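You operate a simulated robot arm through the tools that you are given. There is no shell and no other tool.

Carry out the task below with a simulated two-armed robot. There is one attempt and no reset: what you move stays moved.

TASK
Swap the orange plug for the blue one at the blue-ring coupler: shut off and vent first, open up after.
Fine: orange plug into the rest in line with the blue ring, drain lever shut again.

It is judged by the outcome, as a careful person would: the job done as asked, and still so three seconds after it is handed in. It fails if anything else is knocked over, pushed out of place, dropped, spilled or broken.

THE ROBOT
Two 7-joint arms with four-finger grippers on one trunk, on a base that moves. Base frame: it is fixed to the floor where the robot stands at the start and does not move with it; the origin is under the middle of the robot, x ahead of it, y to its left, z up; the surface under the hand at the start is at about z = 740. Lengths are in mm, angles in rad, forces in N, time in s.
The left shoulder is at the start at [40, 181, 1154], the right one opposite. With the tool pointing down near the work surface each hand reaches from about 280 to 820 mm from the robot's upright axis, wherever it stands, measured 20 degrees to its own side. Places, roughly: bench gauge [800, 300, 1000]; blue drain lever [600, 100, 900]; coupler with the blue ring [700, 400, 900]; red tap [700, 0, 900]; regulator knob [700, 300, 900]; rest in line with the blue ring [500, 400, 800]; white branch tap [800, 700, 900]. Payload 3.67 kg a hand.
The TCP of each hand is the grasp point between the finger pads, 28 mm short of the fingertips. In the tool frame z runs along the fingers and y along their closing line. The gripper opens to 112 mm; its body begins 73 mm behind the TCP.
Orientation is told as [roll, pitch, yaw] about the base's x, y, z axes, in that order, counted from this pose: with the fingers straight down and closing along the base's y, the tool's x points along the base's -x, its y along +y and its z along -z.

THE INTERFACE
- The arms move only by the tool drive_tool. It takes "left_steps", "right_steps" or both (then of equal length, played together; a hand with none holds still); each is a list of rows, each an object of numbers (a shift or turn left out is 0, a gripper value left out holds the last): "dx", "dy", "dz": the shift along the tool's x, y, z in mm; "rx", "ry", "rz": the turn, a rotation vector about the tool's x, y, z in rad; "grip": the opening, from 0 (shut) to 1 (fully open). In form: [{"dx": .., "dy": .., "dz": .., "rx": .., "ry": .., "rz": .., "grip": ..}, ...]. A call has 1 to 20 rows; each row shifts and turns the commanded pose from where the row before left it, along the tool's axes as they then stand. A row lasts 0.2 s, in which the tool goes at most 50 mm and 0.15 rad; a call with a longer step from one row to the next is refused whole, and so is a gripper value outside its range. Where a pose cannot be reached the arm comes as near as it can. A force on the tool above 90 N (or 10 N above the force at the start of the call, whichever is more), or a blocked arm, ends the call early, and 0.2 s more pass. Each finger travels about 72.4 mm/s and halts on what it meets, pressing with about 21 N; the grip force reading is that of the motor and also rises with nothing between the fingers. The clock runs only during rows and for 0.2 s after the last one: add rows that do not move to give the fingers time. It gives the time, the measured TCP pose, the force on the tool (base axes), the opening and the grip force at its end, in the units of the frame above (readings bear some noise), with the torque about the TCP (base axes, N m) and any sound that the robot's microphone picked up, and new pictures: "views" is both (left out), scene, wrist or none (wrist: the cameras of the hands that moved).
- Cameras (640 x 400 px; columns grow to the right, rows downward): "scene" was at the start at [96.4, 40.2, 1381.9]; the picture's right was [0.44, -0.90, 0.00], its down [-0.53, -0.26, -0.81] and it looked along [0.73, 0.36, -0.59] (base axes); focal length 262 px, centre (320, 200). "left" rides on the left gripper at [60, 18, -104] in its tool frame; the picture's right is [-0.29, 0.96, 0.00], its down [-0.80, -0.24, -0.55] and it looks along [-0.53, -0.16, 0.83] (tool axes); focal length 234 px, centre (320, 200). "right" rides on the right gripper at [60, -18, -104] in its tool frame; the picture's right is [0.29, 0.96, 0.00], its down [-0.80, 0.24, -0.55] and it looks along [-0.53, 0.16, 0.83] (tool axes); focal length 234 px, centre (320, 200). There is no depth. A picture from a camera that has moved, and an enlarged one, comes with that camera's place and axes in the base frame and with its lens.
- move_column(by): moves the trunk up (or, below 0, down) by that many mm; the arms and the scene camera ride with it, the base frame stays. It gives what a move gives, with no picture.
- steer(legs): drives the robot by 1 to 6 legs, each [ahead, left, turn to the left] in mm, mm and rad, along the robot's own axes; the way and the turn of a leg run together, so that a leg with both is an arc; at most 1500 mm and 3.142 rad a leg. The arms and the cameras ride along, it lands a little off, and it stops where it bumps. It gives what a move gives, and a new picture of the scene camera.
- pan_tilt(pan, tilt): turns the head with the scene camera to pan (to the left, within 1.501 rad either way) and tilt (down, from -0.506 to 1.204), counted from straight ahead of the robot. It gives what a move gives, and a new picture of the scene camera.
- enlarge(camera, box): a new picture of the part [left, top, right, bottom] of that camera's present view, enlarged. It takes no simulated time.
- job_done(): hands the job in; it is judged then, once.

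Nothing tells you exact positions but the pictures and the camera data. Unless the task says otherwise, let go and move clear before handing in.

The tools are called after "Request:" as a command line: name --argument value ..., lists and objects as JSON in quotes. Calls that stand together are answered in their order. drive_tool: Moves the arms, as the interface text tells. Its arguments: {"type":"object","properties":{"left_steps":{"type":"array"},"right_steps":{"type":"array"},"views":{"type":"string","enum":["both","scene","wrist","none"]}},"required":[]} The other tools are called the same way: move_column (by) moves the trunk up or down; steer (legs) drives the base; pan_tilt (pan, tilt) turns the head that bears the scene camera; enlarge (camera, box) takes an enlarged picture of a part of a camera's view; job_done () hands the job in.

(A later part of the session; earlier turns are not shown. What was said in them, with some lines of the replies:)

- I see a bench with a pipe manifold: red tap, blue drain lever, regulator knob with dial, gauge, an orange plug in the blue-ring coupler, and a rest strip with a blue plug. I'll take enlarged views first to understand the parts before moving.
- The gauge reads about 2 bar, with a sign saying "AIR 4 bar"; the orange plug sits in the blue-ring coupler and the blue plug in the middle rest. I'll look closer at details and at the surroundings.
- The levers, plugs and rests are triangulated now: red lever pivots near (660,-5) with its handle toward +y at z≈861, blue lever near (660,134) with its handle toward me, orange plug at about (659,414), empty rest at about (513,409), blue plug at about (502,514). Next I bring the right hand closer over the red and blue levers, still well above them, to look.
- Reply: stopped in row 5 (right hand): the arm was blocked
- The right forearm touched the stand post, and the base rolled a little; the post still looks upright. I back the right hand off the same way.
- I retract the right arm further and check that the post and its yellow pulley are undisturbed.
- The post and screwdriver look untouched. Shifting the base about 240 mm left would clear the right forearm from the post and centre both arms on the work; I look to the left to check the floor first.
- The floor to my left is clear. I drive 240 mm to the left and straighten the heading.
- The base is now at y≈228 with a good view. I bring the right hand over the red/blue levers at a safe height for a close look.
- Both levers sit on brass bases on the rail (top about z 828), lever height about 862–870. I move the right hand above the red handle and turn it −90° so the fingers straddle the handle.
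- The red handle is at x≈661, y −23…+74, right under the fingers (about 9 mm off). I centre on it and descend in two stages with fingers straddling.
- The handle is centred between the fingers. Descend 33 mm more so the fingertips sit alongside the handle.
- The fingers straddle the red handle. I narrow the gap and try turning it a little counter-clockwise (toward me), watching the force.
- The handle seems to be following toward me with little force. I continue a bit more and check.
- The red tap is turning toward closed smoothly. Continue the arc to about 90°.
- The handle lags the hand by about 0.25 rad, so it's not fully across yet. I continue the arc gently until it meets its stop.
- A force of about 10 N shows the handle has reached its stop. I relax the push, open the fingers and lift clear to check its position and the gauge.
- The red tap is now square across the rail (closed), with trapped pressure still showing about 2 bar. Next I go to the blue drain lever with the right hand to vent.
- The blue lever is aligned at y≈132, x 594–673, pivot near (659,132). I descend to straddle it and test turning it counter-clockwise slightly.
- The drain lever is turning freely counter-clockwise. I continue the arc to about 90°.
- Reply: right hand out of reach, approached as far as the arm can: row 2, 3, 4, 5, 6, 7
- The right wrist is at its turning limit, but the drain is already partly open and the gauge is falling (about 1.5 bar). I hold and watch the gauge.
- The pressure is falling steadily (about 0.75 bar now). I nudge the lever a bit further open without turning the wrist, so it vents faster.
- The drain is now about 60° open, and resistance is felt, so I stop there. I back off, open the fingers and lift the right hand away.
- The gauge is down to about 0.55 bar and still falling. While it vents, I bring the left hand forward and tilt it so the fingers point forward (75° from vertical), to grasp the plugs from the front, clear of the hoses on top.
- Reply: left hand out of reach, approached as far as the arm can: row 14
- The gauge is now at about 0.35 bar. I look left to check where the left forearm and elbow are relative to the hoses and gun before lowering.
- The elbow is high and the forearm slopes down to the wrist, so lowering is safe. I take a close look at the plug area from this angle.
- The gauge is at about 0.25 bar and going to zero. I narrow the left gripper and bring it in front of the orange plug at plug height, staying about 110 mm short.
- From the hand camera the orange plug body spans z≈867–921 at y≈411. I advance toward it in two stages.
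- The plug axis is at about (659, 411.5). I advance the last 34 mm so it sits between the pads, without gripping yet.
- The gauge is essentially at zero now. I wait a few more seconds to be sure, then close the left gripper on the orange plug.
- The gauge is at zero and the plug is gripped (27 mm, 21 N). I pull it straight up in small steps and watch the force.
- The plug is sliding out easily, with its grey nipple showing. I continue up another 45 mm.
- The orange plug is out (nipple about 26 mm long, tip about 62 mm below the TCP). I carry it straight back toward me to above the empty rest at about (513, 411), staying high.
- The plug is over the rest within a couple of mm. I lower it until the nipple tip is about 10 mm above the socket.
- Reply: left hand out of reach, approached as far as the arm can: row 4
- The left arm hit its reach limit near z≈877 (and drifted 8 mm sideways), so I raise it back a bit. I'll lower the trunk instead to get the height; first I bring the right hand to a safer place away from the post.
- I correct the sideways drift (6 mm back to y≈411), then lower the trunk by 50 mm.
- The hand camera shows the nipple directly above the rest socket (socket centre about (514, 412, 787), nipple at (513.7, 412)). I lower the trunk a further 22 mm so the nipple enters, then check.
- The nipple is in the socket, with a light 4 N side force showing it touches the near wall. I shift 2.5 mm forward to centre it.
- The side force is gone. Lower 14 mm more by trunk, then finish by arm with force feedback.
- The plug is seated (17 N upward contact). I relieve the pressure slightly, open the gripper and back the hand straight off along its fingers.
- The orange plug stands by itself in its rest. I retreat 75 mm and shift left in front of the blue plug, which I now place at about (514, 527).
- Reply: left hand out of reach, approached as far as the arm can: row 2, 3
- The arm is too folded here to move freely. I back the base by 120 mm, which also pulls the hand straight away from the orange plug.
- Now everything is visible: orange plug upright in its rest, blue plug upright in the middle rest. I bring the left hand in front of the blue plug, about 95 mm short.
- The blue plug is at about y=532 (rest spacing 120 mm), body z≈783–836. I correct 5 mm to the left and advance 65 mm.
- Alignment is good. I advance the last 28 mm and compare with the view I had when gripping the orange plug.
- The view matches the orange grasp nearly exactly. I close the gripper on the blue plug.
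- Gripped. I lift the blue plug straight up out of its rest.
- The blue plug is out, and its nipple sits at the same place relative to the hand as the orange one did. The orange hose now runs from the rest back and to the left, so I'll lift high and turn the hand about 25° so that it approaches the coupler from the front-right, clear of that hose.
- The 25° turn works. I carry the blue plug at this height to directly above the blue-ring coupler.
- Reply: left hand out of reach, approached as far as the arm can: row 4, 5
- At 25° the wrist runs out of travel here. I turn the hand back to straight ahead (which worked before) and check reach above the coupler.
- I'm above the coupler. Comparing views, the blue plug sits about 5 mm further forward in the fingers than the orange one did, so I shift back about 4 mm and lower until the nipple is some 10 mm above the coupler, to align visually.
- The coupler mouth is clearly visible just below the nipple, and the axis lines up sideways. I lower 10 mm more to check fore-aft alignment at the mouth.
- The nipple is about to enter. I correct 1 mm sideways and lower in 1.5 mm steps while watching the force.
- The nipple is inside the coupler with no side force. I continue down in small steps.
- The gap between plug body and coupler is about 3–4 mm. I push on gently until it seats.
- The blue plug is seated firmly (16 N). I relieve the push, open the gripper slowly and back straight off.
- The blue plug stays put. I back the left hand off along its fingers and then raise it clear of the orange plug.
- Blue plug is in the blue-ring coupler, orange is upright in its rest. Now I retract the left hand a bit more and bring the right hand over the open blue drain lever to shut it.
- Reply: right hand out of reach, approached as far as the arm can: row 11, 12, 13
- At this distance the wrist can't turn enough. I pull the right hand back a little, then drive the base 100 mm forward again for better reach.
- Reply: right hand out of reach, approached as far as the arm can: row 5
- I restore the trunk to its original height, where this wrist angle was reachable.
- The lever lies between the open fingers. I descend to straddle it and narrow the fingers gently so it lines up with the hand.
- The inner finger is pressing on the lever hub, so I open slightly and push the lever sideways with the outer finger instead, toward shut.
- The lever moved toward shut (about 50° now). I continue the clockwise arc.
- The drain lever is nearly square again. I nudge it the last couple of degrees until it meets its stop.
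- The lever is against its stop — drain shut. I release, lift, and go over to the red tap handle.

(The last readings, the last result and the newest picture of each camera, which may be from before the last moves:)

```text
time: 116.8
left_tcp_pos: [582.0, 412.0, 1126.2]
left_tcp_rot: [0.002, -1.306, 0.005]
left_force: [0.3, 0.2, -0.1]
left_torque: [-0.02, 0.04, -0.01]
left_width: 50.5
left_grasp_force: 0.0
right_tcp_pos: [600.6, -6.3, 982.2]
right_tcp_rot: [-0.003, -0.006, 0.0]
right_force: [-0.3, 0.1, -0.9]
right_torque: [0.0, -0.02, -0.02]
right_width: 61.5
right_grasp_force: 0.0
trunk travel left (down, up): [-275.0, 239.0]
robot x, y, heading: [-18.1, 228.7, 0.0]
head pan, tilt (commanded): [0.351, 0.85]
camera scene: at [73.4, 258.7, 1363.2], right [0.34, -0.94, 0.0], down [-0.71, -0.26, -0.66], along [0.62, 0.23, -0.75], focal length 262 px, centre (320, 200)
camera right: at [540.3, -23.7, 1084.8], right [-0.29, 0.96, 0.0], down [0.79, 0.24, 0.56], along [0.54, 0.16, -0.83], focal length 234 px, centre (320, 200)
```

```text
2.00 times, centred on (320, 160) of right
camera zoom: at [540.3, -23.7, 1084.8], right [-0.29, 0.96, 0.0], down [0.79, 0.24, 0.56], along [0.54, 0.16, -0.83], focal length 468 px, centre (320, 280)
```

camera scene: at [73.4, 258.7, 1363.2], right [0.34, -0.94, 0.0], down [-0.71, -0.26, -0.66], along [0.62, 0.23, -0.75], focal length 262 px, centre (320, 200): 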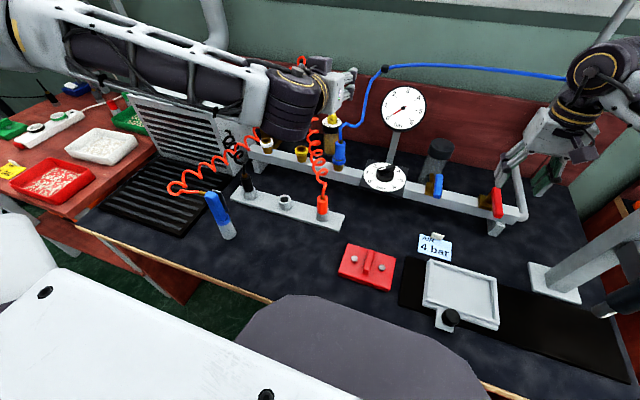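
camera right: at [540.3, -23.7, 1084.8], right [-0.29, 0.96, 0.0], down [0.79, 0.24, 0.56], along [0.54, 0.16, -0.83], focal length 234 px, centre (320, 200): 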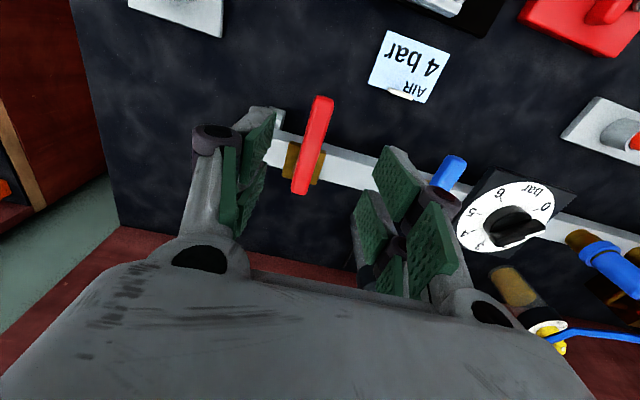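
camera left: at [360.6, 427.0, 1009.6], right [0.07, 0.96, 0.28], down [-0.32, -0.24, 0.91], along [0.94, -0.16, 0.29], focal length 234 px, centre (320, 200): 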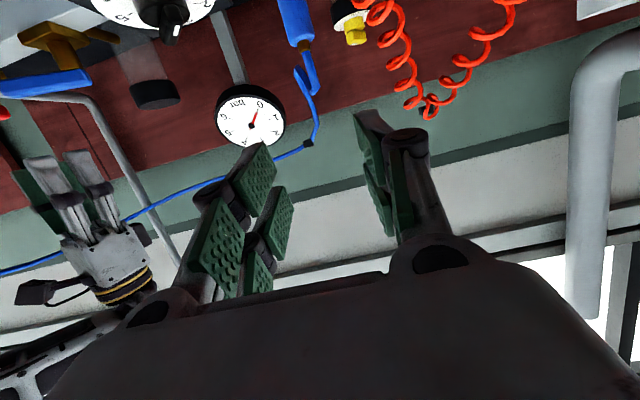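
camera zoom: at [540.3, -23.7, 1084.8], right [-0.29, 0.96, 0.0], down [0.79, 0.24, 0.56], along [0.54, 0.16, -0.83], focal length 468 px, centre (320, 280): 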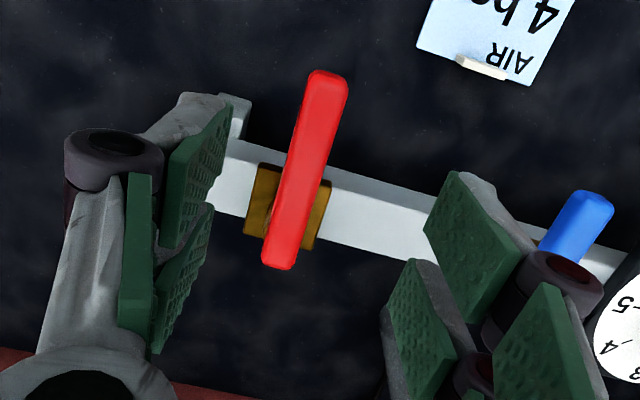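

The drain lever is square to the rail (shut), and the red handle is centred under the fingers. I descend and straddle it, then start turning it open slowly.

Request:
drive_tool --right_steps '[{"dz": 35}, {"dz": 35}, {"dz": 36}, {"grip": 0.28}, {}, {}, {}]' --views "wrist"

Request:
enlarge --camera "scene" --box '[370, 70, 530, 240]'

```text
time: 118.4
left_tcp_pos: [580.4, 410.3, 1126.6]
left_tcp_rot: [0.004, -1.305, 0.001]
left_force: [-0.3, -0.6, 0.1]
left_torque: [0.03, 0.0, -0.04]
left_width: 50.5
left_grasp_force: 0.0
right_tcp_pos: [601.0, -4.6, 875.4]
right_tcp_rot: [0.0, -0.005, 0.0]
right_force: [-0.1, -0.6, -0.3]
right_torque: [0.0, -0.01, 0.0]
right_width: 31.4
right_grasp_force: 0.0
trunk travel left (down, up): [-275.0, 239.0]
robot x, y, heading: [-19.0, 227.9, 0.001]
head pan, tilt (commanded): [0.351, 0.85]
camera right: at [540.9, -23.3, 979.0], right [-0.29, 0.96, 0.0], down [0.79, 0.24, 0.56], along [0.54, 0.16, -0.83], focal length 234 px, centre (320, 200)
```

right: 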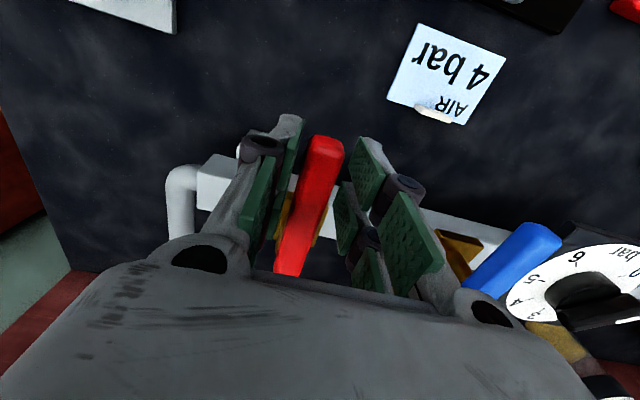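

```text
2.35 times, centred on (450, 155) of scene
camera zoom: at [72.9, 257.7, 1363.2], right [0.34, -0.94, 0.0], down [-0.71, -0.26, -0.66], along [0.62, 0.23, -0.75], focal length 616 px, centre (14, 306)
```

zoom: 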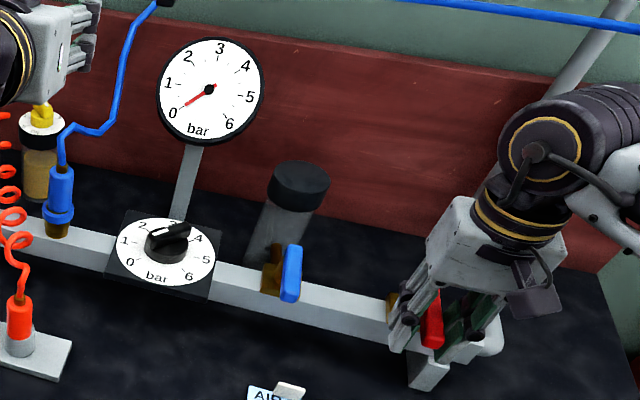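

Request:
drive_tool --right_steps '[{"dy": 5.8, "dx": -0.3, "rz": 0.1}, {"dy": 5.8, "dx": -0.3, "rz": 0.1}, {"dy": 5.8, "dx": -0.3, "rz": 0.1}, {"dy": 5.8, "dx": -0.3, "rz": 0.1}, {"dy": 5.8, "dx": -0.3, "rz": 0.1}, {}, {}]' --views "wrist"

Request:
enlarge --camera "scene" --box '[290, 70, 530, 240]'

```text
time: 120.0
left_tcp_pos: [580.5, 410.1, 1126.6]
left_tcp_rot: [0.005, -1.304, 0.001]
left_force: [1.1, -0.3, 0.2]
left_torque: [0.0, 0.03, -0.04]
left_width: 50.7
left_grasp_force: 0.0
right_tcp_pos: [609.2, 22.4, 875.8]
right_tcp_rot: [0.004, -0.005, -0.5]
right_force: [-0.3, 0.0, 0.0]
right_torque: [-0.01, -0.02, -0.01]
right_width: 31.7
right_grasp_force: 0.2
trunk travel left (down, up): [-275.0, 239.0]
robot x, y, heading: [-19.1, 226.6, -0.001]
head pan, tilt (commanded): [0.351, 0.85]
camera right: at [546.7, 35.2, 978.8], right [0.21, 0.98, 0.0], down [0.81, -0.17, 0.56], along [0.55, -0.11, -0.83], focal length 234 px, centre (320, 200)
```

right: 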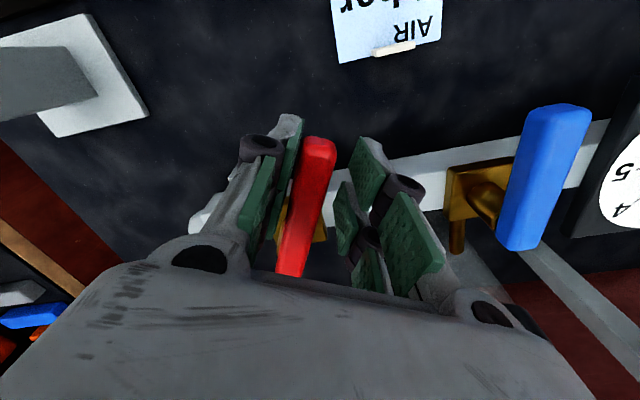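

```text
2.35 times, centred on (410, 155) of scene
camera zoom: at [72.7, 257.6, 1363.3], right [0.34, -0.94, 0.0], down [-0.71, -0.26, -0.66], along [0.62, 0.23, -0.75], focal length 616 px, centre (108, 306)
```

zoom: 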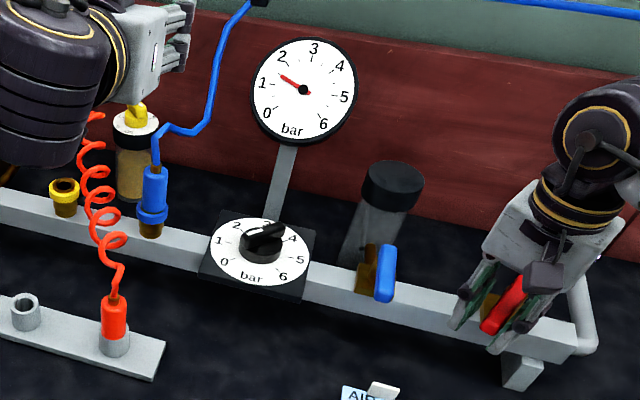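

Pressure is rising and the blue plug holds. I continue opening the red tap fully.

Request:
drive_tool --right_steps '[{"dy": 7, "dx": -0.4, "rz": 0.12}, {"dy": 7, "dx": -0.4, "rz": 0.12}, {"dy": 7, "dx": -0.4, "rz": 0.12}, {"dy": 7, "dx": -0.4, "rz": 0.12}, {"dy": 7, "dx": -0.4, "rz": 0.12}, {"dy": 7, "dx": -0.4, "rz": 0.12}, {"dy": 7, "dx": -0.4, "rz": 0.12}, {"dy": 7, "dx": -0.4, "rz": 0.12}, {}]' --views "wrist"

Request:
enlarge --camera "scene" --box '[290, 70, 530, 240]'

```text
time: 122.0
left_tcp_pos: [579.6, 410.9, 1126.1]
left_tcp_rot: [0.002, -1.306, 0.003]
left_force: [0.7, -0.1, 0.6]
left_torque: [0.02, -0.01, 0.0]
left_width: 50.4
left_grasp_force: 0.2
right_tcp_pos: [652.1, 52.7, 876.5]
right_tcp_rot: [0.006, -0.001, -1.463]
right_force: [0.4, 0.0, 0.3]
right_torque: [0.0, 0.01, 0.03]
right_width: 31.5
right_grasp_force: 0.5
trunk travel left (down, up): [-275.0, 239.0]
robot x, y, heading: [-15.4, 228.2, 0.001]
head pan, tilt (commanded): [0.351, 0.85]
camera right: at [628.1, 110.2, 979.3], right [0.92, 0.39, 0.01], down [0.32, -0.77, 0.56], along [0.22, -0.51, -0.83], focal length 234 px, centre (320, 200)
```

right: 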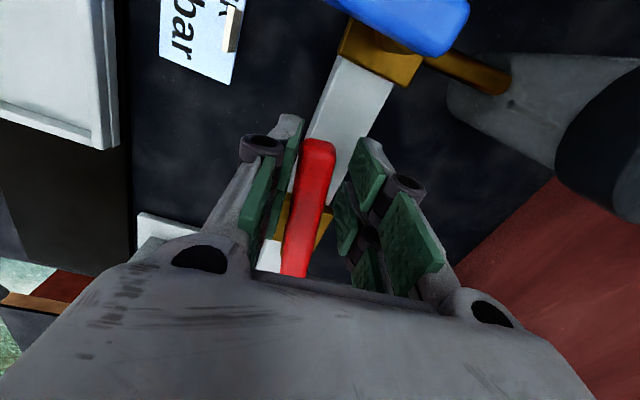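

```text
2.35 times, centred on (410, 155) of scene
camera zoom: at [72.6, 257.7, 1363.2], right [0.34, -0.94, 0.0], down [-0.71, -0.26, -0.66], along [0.62, 0.23, -0.75], focal length 616 px, centre (108, 306)
```

zoom: 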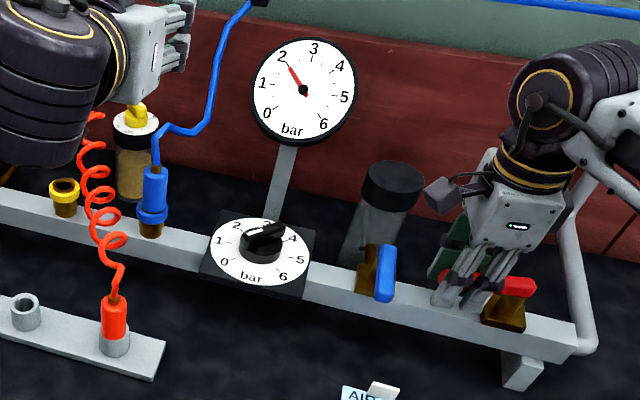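

Gauge is at about 2 bar again, as before. The red handle is about 13° short of fully along the rail; I turn it the rest of the way to its stop.

Request:
drive_tool --right_steps '[{"dy": 5.8, "dx": -0.3, "rz": 0.1}, {"dy": 5.8, "dx": -0.3, "rz": 0.1}, {}]' --views "wrist"

```text
time: 122.8
left_tcp_pos: [580.9, 409.7, 1126.4]
left_tcp_rot: [0.001, -1.306, 0.001]
left_force: [-0.2, 0.0, 0.0]
left_torque: [0.04, 0.02, -0.01]
left_width: 50.5
left_grasp_force: 0.0
right_tcp_pos: [663.6, 53.1, 876.2]
right_tcp_rot: [0.006, 0.002, -1.662]
right_force: [0.0, -0.1, -0.4]
right_torque: [0.0, 0.0, 0.0]
right_width: 31.3
right_grasp_force: 0.7
trunk travel left (down, up): [-275.0, 239.0]
robot x, y, heading: [-20.2, 227.9, 0.001]
head pan, tilt (commanded): [0.351, 0.85]
camera right: at [651.9, 113.9, 979.2], right [0.98, 0.2, 0.01], down [0.16, -0.82, 0.55], along [0.12, -0.54, -0.83], focal length 234 px, centre (320, 200)
```

right: 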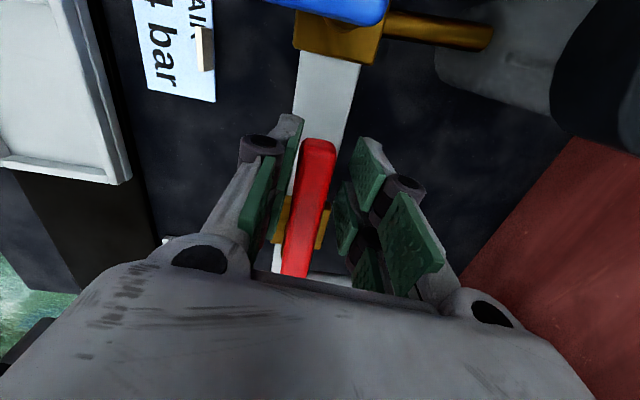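

Request:
drive_tool --right_steps '[{"dy": 3.2, "rz": 0.05}, {"dy": 2.5, "rz": 0.03}, {}]' --views "none"

```text
time: 123.6
left_tcp_pos: [579.8, 410.0, 1127.0]
left_tcp_rot: [0.005, -1.307, 0.001]
left_force: [-0.9, 0.1, -0.3]
left_torque: [0.05, 0.0, -0.01]
left_width: 50.3
left_grasp_force: 0.1
right_tcp_pos: [668.6, 51.7, 875.8]
right_tcp_rot: [0.006, 0.0, -1.741]
right_force: [-17.1, -2.6, -2.2]
right_torque: [-0.22, 0.12, 0.46]
right_width: 39.8
right_grasp_force: 8.2
trunk travel left (down, up): [-275.0, 239.0]
robot x, y, heading: [-17.6, 230.0, -0.002]
head pan, tilt (commanded): [0.351, 0.85]
```

The handle is against its open stop. I back off, open the fingers and lift away, then inspect everything.

Request:
drive_tool --right_steps '[{"dy": -8, "grip": 0.5}, {}, {"dz": -15}, {"dz": -40}, {"dz": -45}, {"dz": -40}, {"rz": -0.14}, {"rz": -0.14}, {"rz": -0.14}, {"rz": -0.14}, {"rz": -0.14}, {"rz": -0.14}, {"rz": -0.14}, {"rz": -0.14}, {"rz": -0.14}, {"rz": -0.14}, {"rz": -0.14}, {"rz": -0.14}]' --views "both"

Request:
enlarge --camera "scene" --box '[290, 70, 530, 240]'

```text
time: 127.4
left_tcp_pos: [580.7, 409.4, 1125.8]
left_tcp_rot: [0.004, -1.306, 0.004]
left_force: [-0.2, 0.8, -0.7]
left_torque: [-0.02, -0.01, 0.02]
left_width: 50.2
left_grasp_force: 0.1
right_tcp_pos: [661.4, 53.4, 1014.6]
right_tcp_rot: [0.002, -0.008, -0.059]
right_force: [-0.5, -0.4, 0.0]
right_torque: [0.01, -0.01, -0.01]
right_width: 56.2
right_grasp_force: 0.0
trunk travel left (down, up): [-275.0, 239.0]
robot x, y, heading: [-21.7, 227.8, 0.003]
head pan, tilt (commanded): [0.351, 0.85]
camera scene: at [73.2, 257.6, 1363.2], right [0.34, -0.94, 0.0], down [-0.71, -0.26, -0.66], along [0.62, 0.23, -0.75], focal length 262 px, centre (320, 200)
camera right: at [600.8, 38.6, 1118.4], right [-0.23, 0.97, 0.0], down [0.81, 0.19, 0.56], along [0.54, 0.13, -0.83], focal length 234 px, centre (320, 200)
```

scene: 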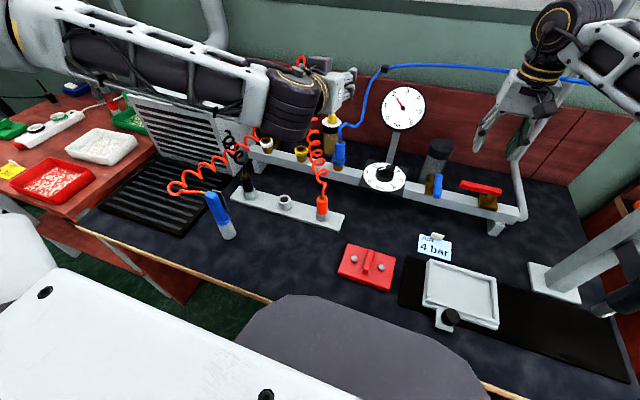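
right: 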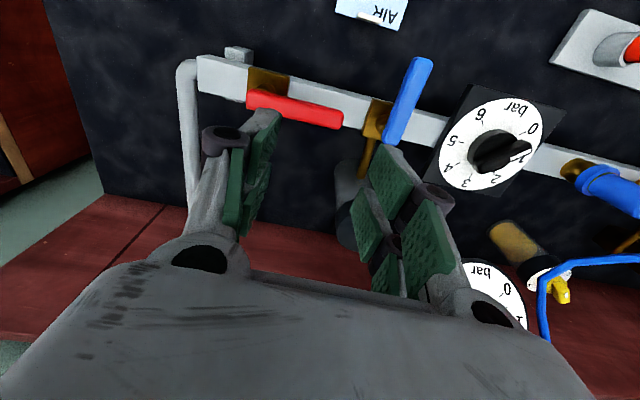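

```text
2.35 times, centred on (410, 155) of scene
camera zoom: at [73.2, 257.6, 1363.2], right [0.34, -0.94, 0.0], down [-0.71, -0.26, -0.66], along [0.62, 0.23, -0.75], focal length 616 px, centre (108, 306)
```

zoom: 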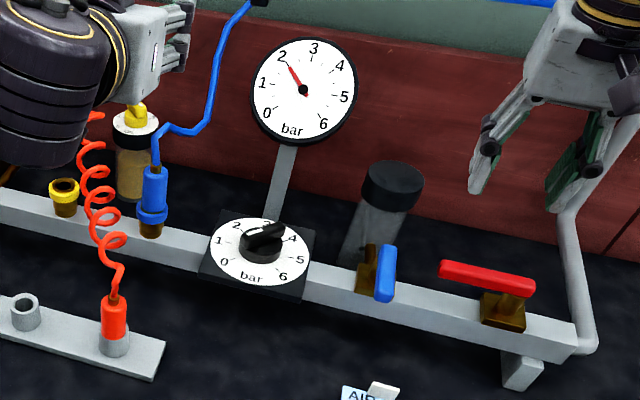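

Red tap is open along the rail, drain lever shut, gauge back at about 2 bar, blue plug in the blue-ring coupler, orange in its rest. I move both hands clear and take a final look.

Request:
drive_tool --left_steps '[{"dz": -25}, {"dz": -25}, {"dz": -25}, {"dz": -20}, {}, {}, {}]' --right_steps '[{"dx": 40, "dz": -10}, {"dx": 40, "dz": -10}, {"dx": 40, "dz": -10}, {"dx": 40, "dz": -10}, {"dx": 40, "dz": -10}, {}, {}]' --views "both"

Request:
pan_tilt --pan 0.2 --tilt 0.7

```text
time: 129.0
left_tcp_pos: [514.5, 403.5, 1156.6]
left_tcp_rot: [0.004, -1.306, 0.003]
left_force: [-0.4, -0.1, 0.3]
left_torque: [0.0, -0.01, 0.02]
left_width: 50.3
left_grasp_force: 0.1
left hand out of reach, approached as far as the arm can: row 3, 4
right_tcp_pos: [460.3, 64.0, 1065.0]
right_tcp_rot: [0.0, -0.006, -0.062]
right_force: [0.2, -0.9, 0.1]
right_torque: [0.0, -0.02, 0.01]
right_width: 56.1
right_grasp_force: 0.0
trunk travel left (down, up): [-275.0, 239.0]
robot x, y, heading: [-20.3, 229.7, 0.0]
head pan, tilt (commanded): [0.351, 0.85]
camera scene: at [72.8, 257.6, 1363.2], right [0.34, -0.94, 0.0], down [-0.71, -0.26, -0.66], along [0.62, 0.23, -0.75], focal length 262 px, centre (320, 200)
camera right: at [399.3, 50.0, 1167.3], right [-0.23, 0.97, 0.0], down [0.81, 0.19, 0.56], along [0.54, 0.13, -0.83], focal length 234 px, centre (320, 200)
camera left: at [398.9, 420.0, 1126.4], right [0.07, 0.96, 0.28], down [-0.32, -0.24, 0.91], along [0.94, -0.15, 0.29], focal length 234 px, centre (320, 200)
```

scene: 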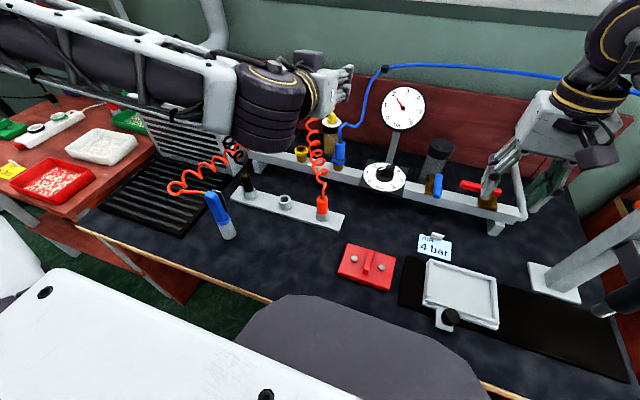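
right: 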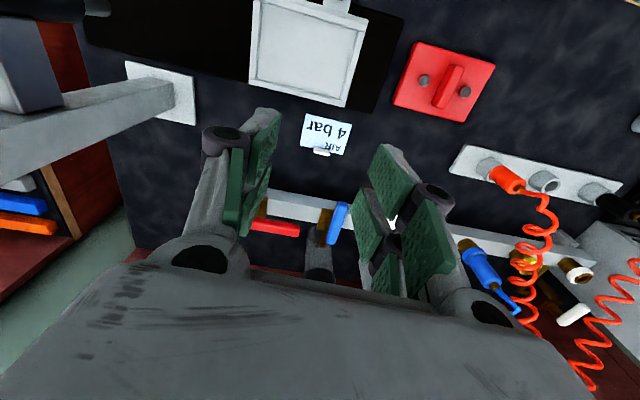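
left: 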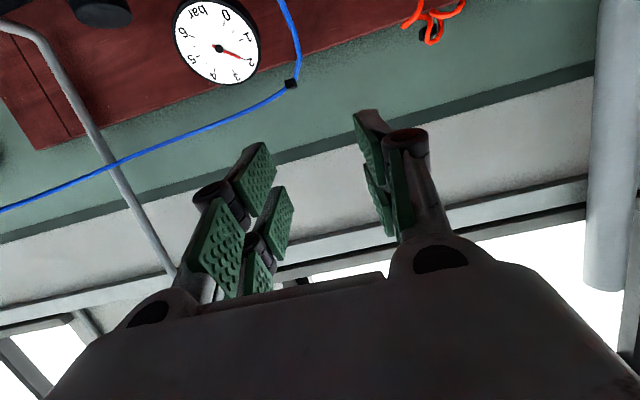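

```text
time: 129.7
left_tcp_pos: [515.7, 401.8, 1156.9]
left_tcp_rot: [0.004, -1.305, 0.001]
left_force: [-0.1, 0.4, 0.4]
left_torque: [-0.04, 0.03, 0.02]
left_width: 50.2
left_grasp_force: 0.2
right_tcp_pos: [460.9, 65.4, 1063.4]
right_tcp_rot: [0.002, -0.007, -0.061]
right_force: [0.2, -0.9, -0.2]
right_torque: [-0.02, 0.01, 0.03]
right_width: 56.0
right_grasp_force: 0.0
trunk travel left (down, up): [-275.0, 239.0]
robot x, y, heading: [-17.8, 226.3, 0.005]
head pan, tilt (commanded): [0.201, 0.7]
camera scene: at [82.9, 247.8, 1375.4], right [0.2, -0.98, 0.0], down [-0.63, -0.13, -0.76], along [0.75, 0.15, -0.64], focal length 262 px, centre (320, 200)
```

scene: 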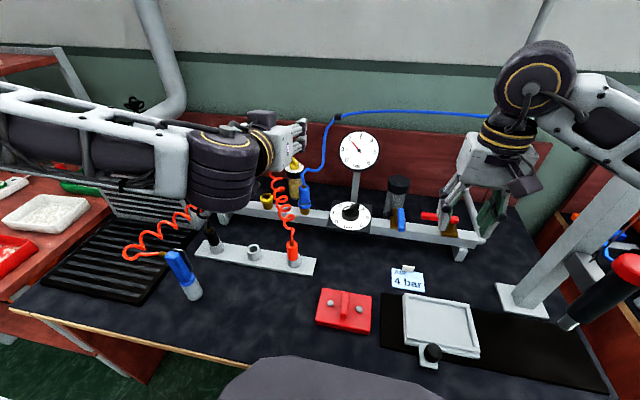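

Request:
enlarge --camera "scene" --box '[240, 120, 400, 280]'

Request:
enlarge --camera "scene" --box '[330, 120, 480, 270]'

Request:
enlarge --camera "right" --box '[220, 140, 520, 330]'

Request:
enlarge --camera "scene" --box '[110, 160, 330, 310]'

```text
2.50 times, centred on (320, 200) of scene
camera zoom: at [82.9, 247.8, 1375.4], right [0.2, -0.98, 0.0], down [-0.63, -0.13, -0.76], along [0.75, 0.15, -0.64], focal length 654 px, centre (320, 200)
```

zoom: 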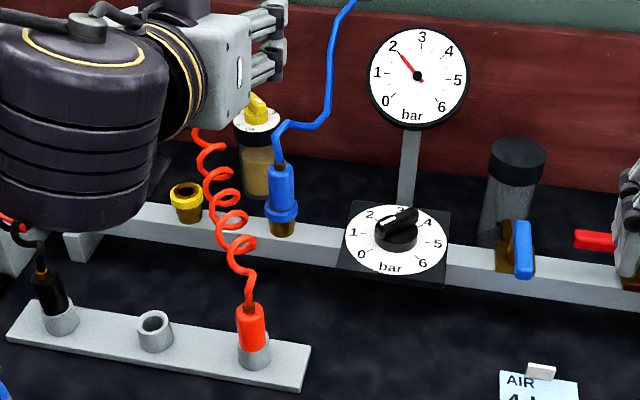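

```text
2.67 times, centred on (405, 195) of scene
camera zoom: at [82.9, 247.8, 1375.4], right [0.2, -0.98, 0.0], down [-0.63, -0.13, -0.76], along [0.75, 0.15, -0.64], focal length 698 px, centre (93, 213)
```

zoom: 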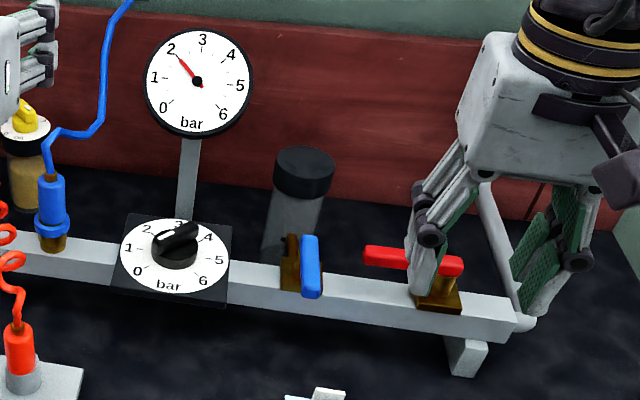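

```text
2.11 times, centred on (370, 235) of right
camera zoom: at [399.8, 50.1, 1167.2], right [-0.23, 0.97, 0.0], down [0.81, 0.19, 0.56], along [0.54, 0.13, -0.83], focal length 493 px, centre (215, 126)
```

zoom: 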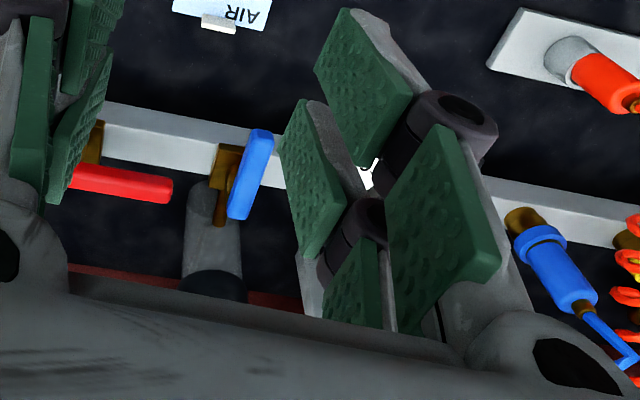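

```text
2.67 times, centred on (220, 235) of scene
camera zoom: at [82.9, 247.8, 1375.4], right [0.2, -0.98, 0.0], down [-0.63, -0.13, -0.76], along [0.75, 0.15, -0.64], focal length 698 px, centre (587, 107)
```

zoom: 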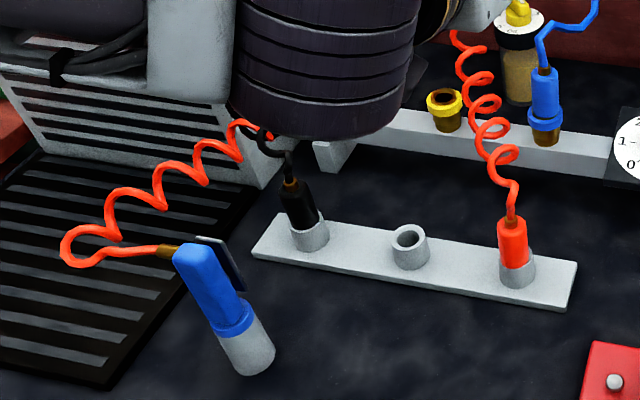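

Everything checks out:

- **Blue plug:** seated in the blue-ring coupler.
- **Orange plug:** upright in the rest in line with the blue ring.
- **Drain lever:** shut, square to the rail.
- **Red tap:** open along the rail.
- **Pressure:** gauge steady at about 2 bar, as it was at the start.

Both hands are clear, so I hand the job in.

Request:
job_done

```text
The job is handed in.
```

The swap is done and handed in. The blue plug is in the blue-ring coupler and the orange plug is upright in the rest in line with it.

- **Shut-off and venting:** I closed the red tap and opened the drain. I pulled the orange plug only once the gauge read zero.
- **Opening up:** I shut the drain lever first, then opened the red tap fully. The blue plug holds, and the gauge is back at about 2 bar, where it was at the start.
- **Contact with the stand:** early on, the right forearm touched the screwdriver stand's post and the base rolled back slightly. I looked closely afterwards and the post and screwdriver appeared undisturbed. I drove the base to the left after that to keep the arm clear.
- **Pressure setting:** a card on the bench says "AIR 4 bar", but the job didn't ask for a pressure change, so I left the regulator alone.
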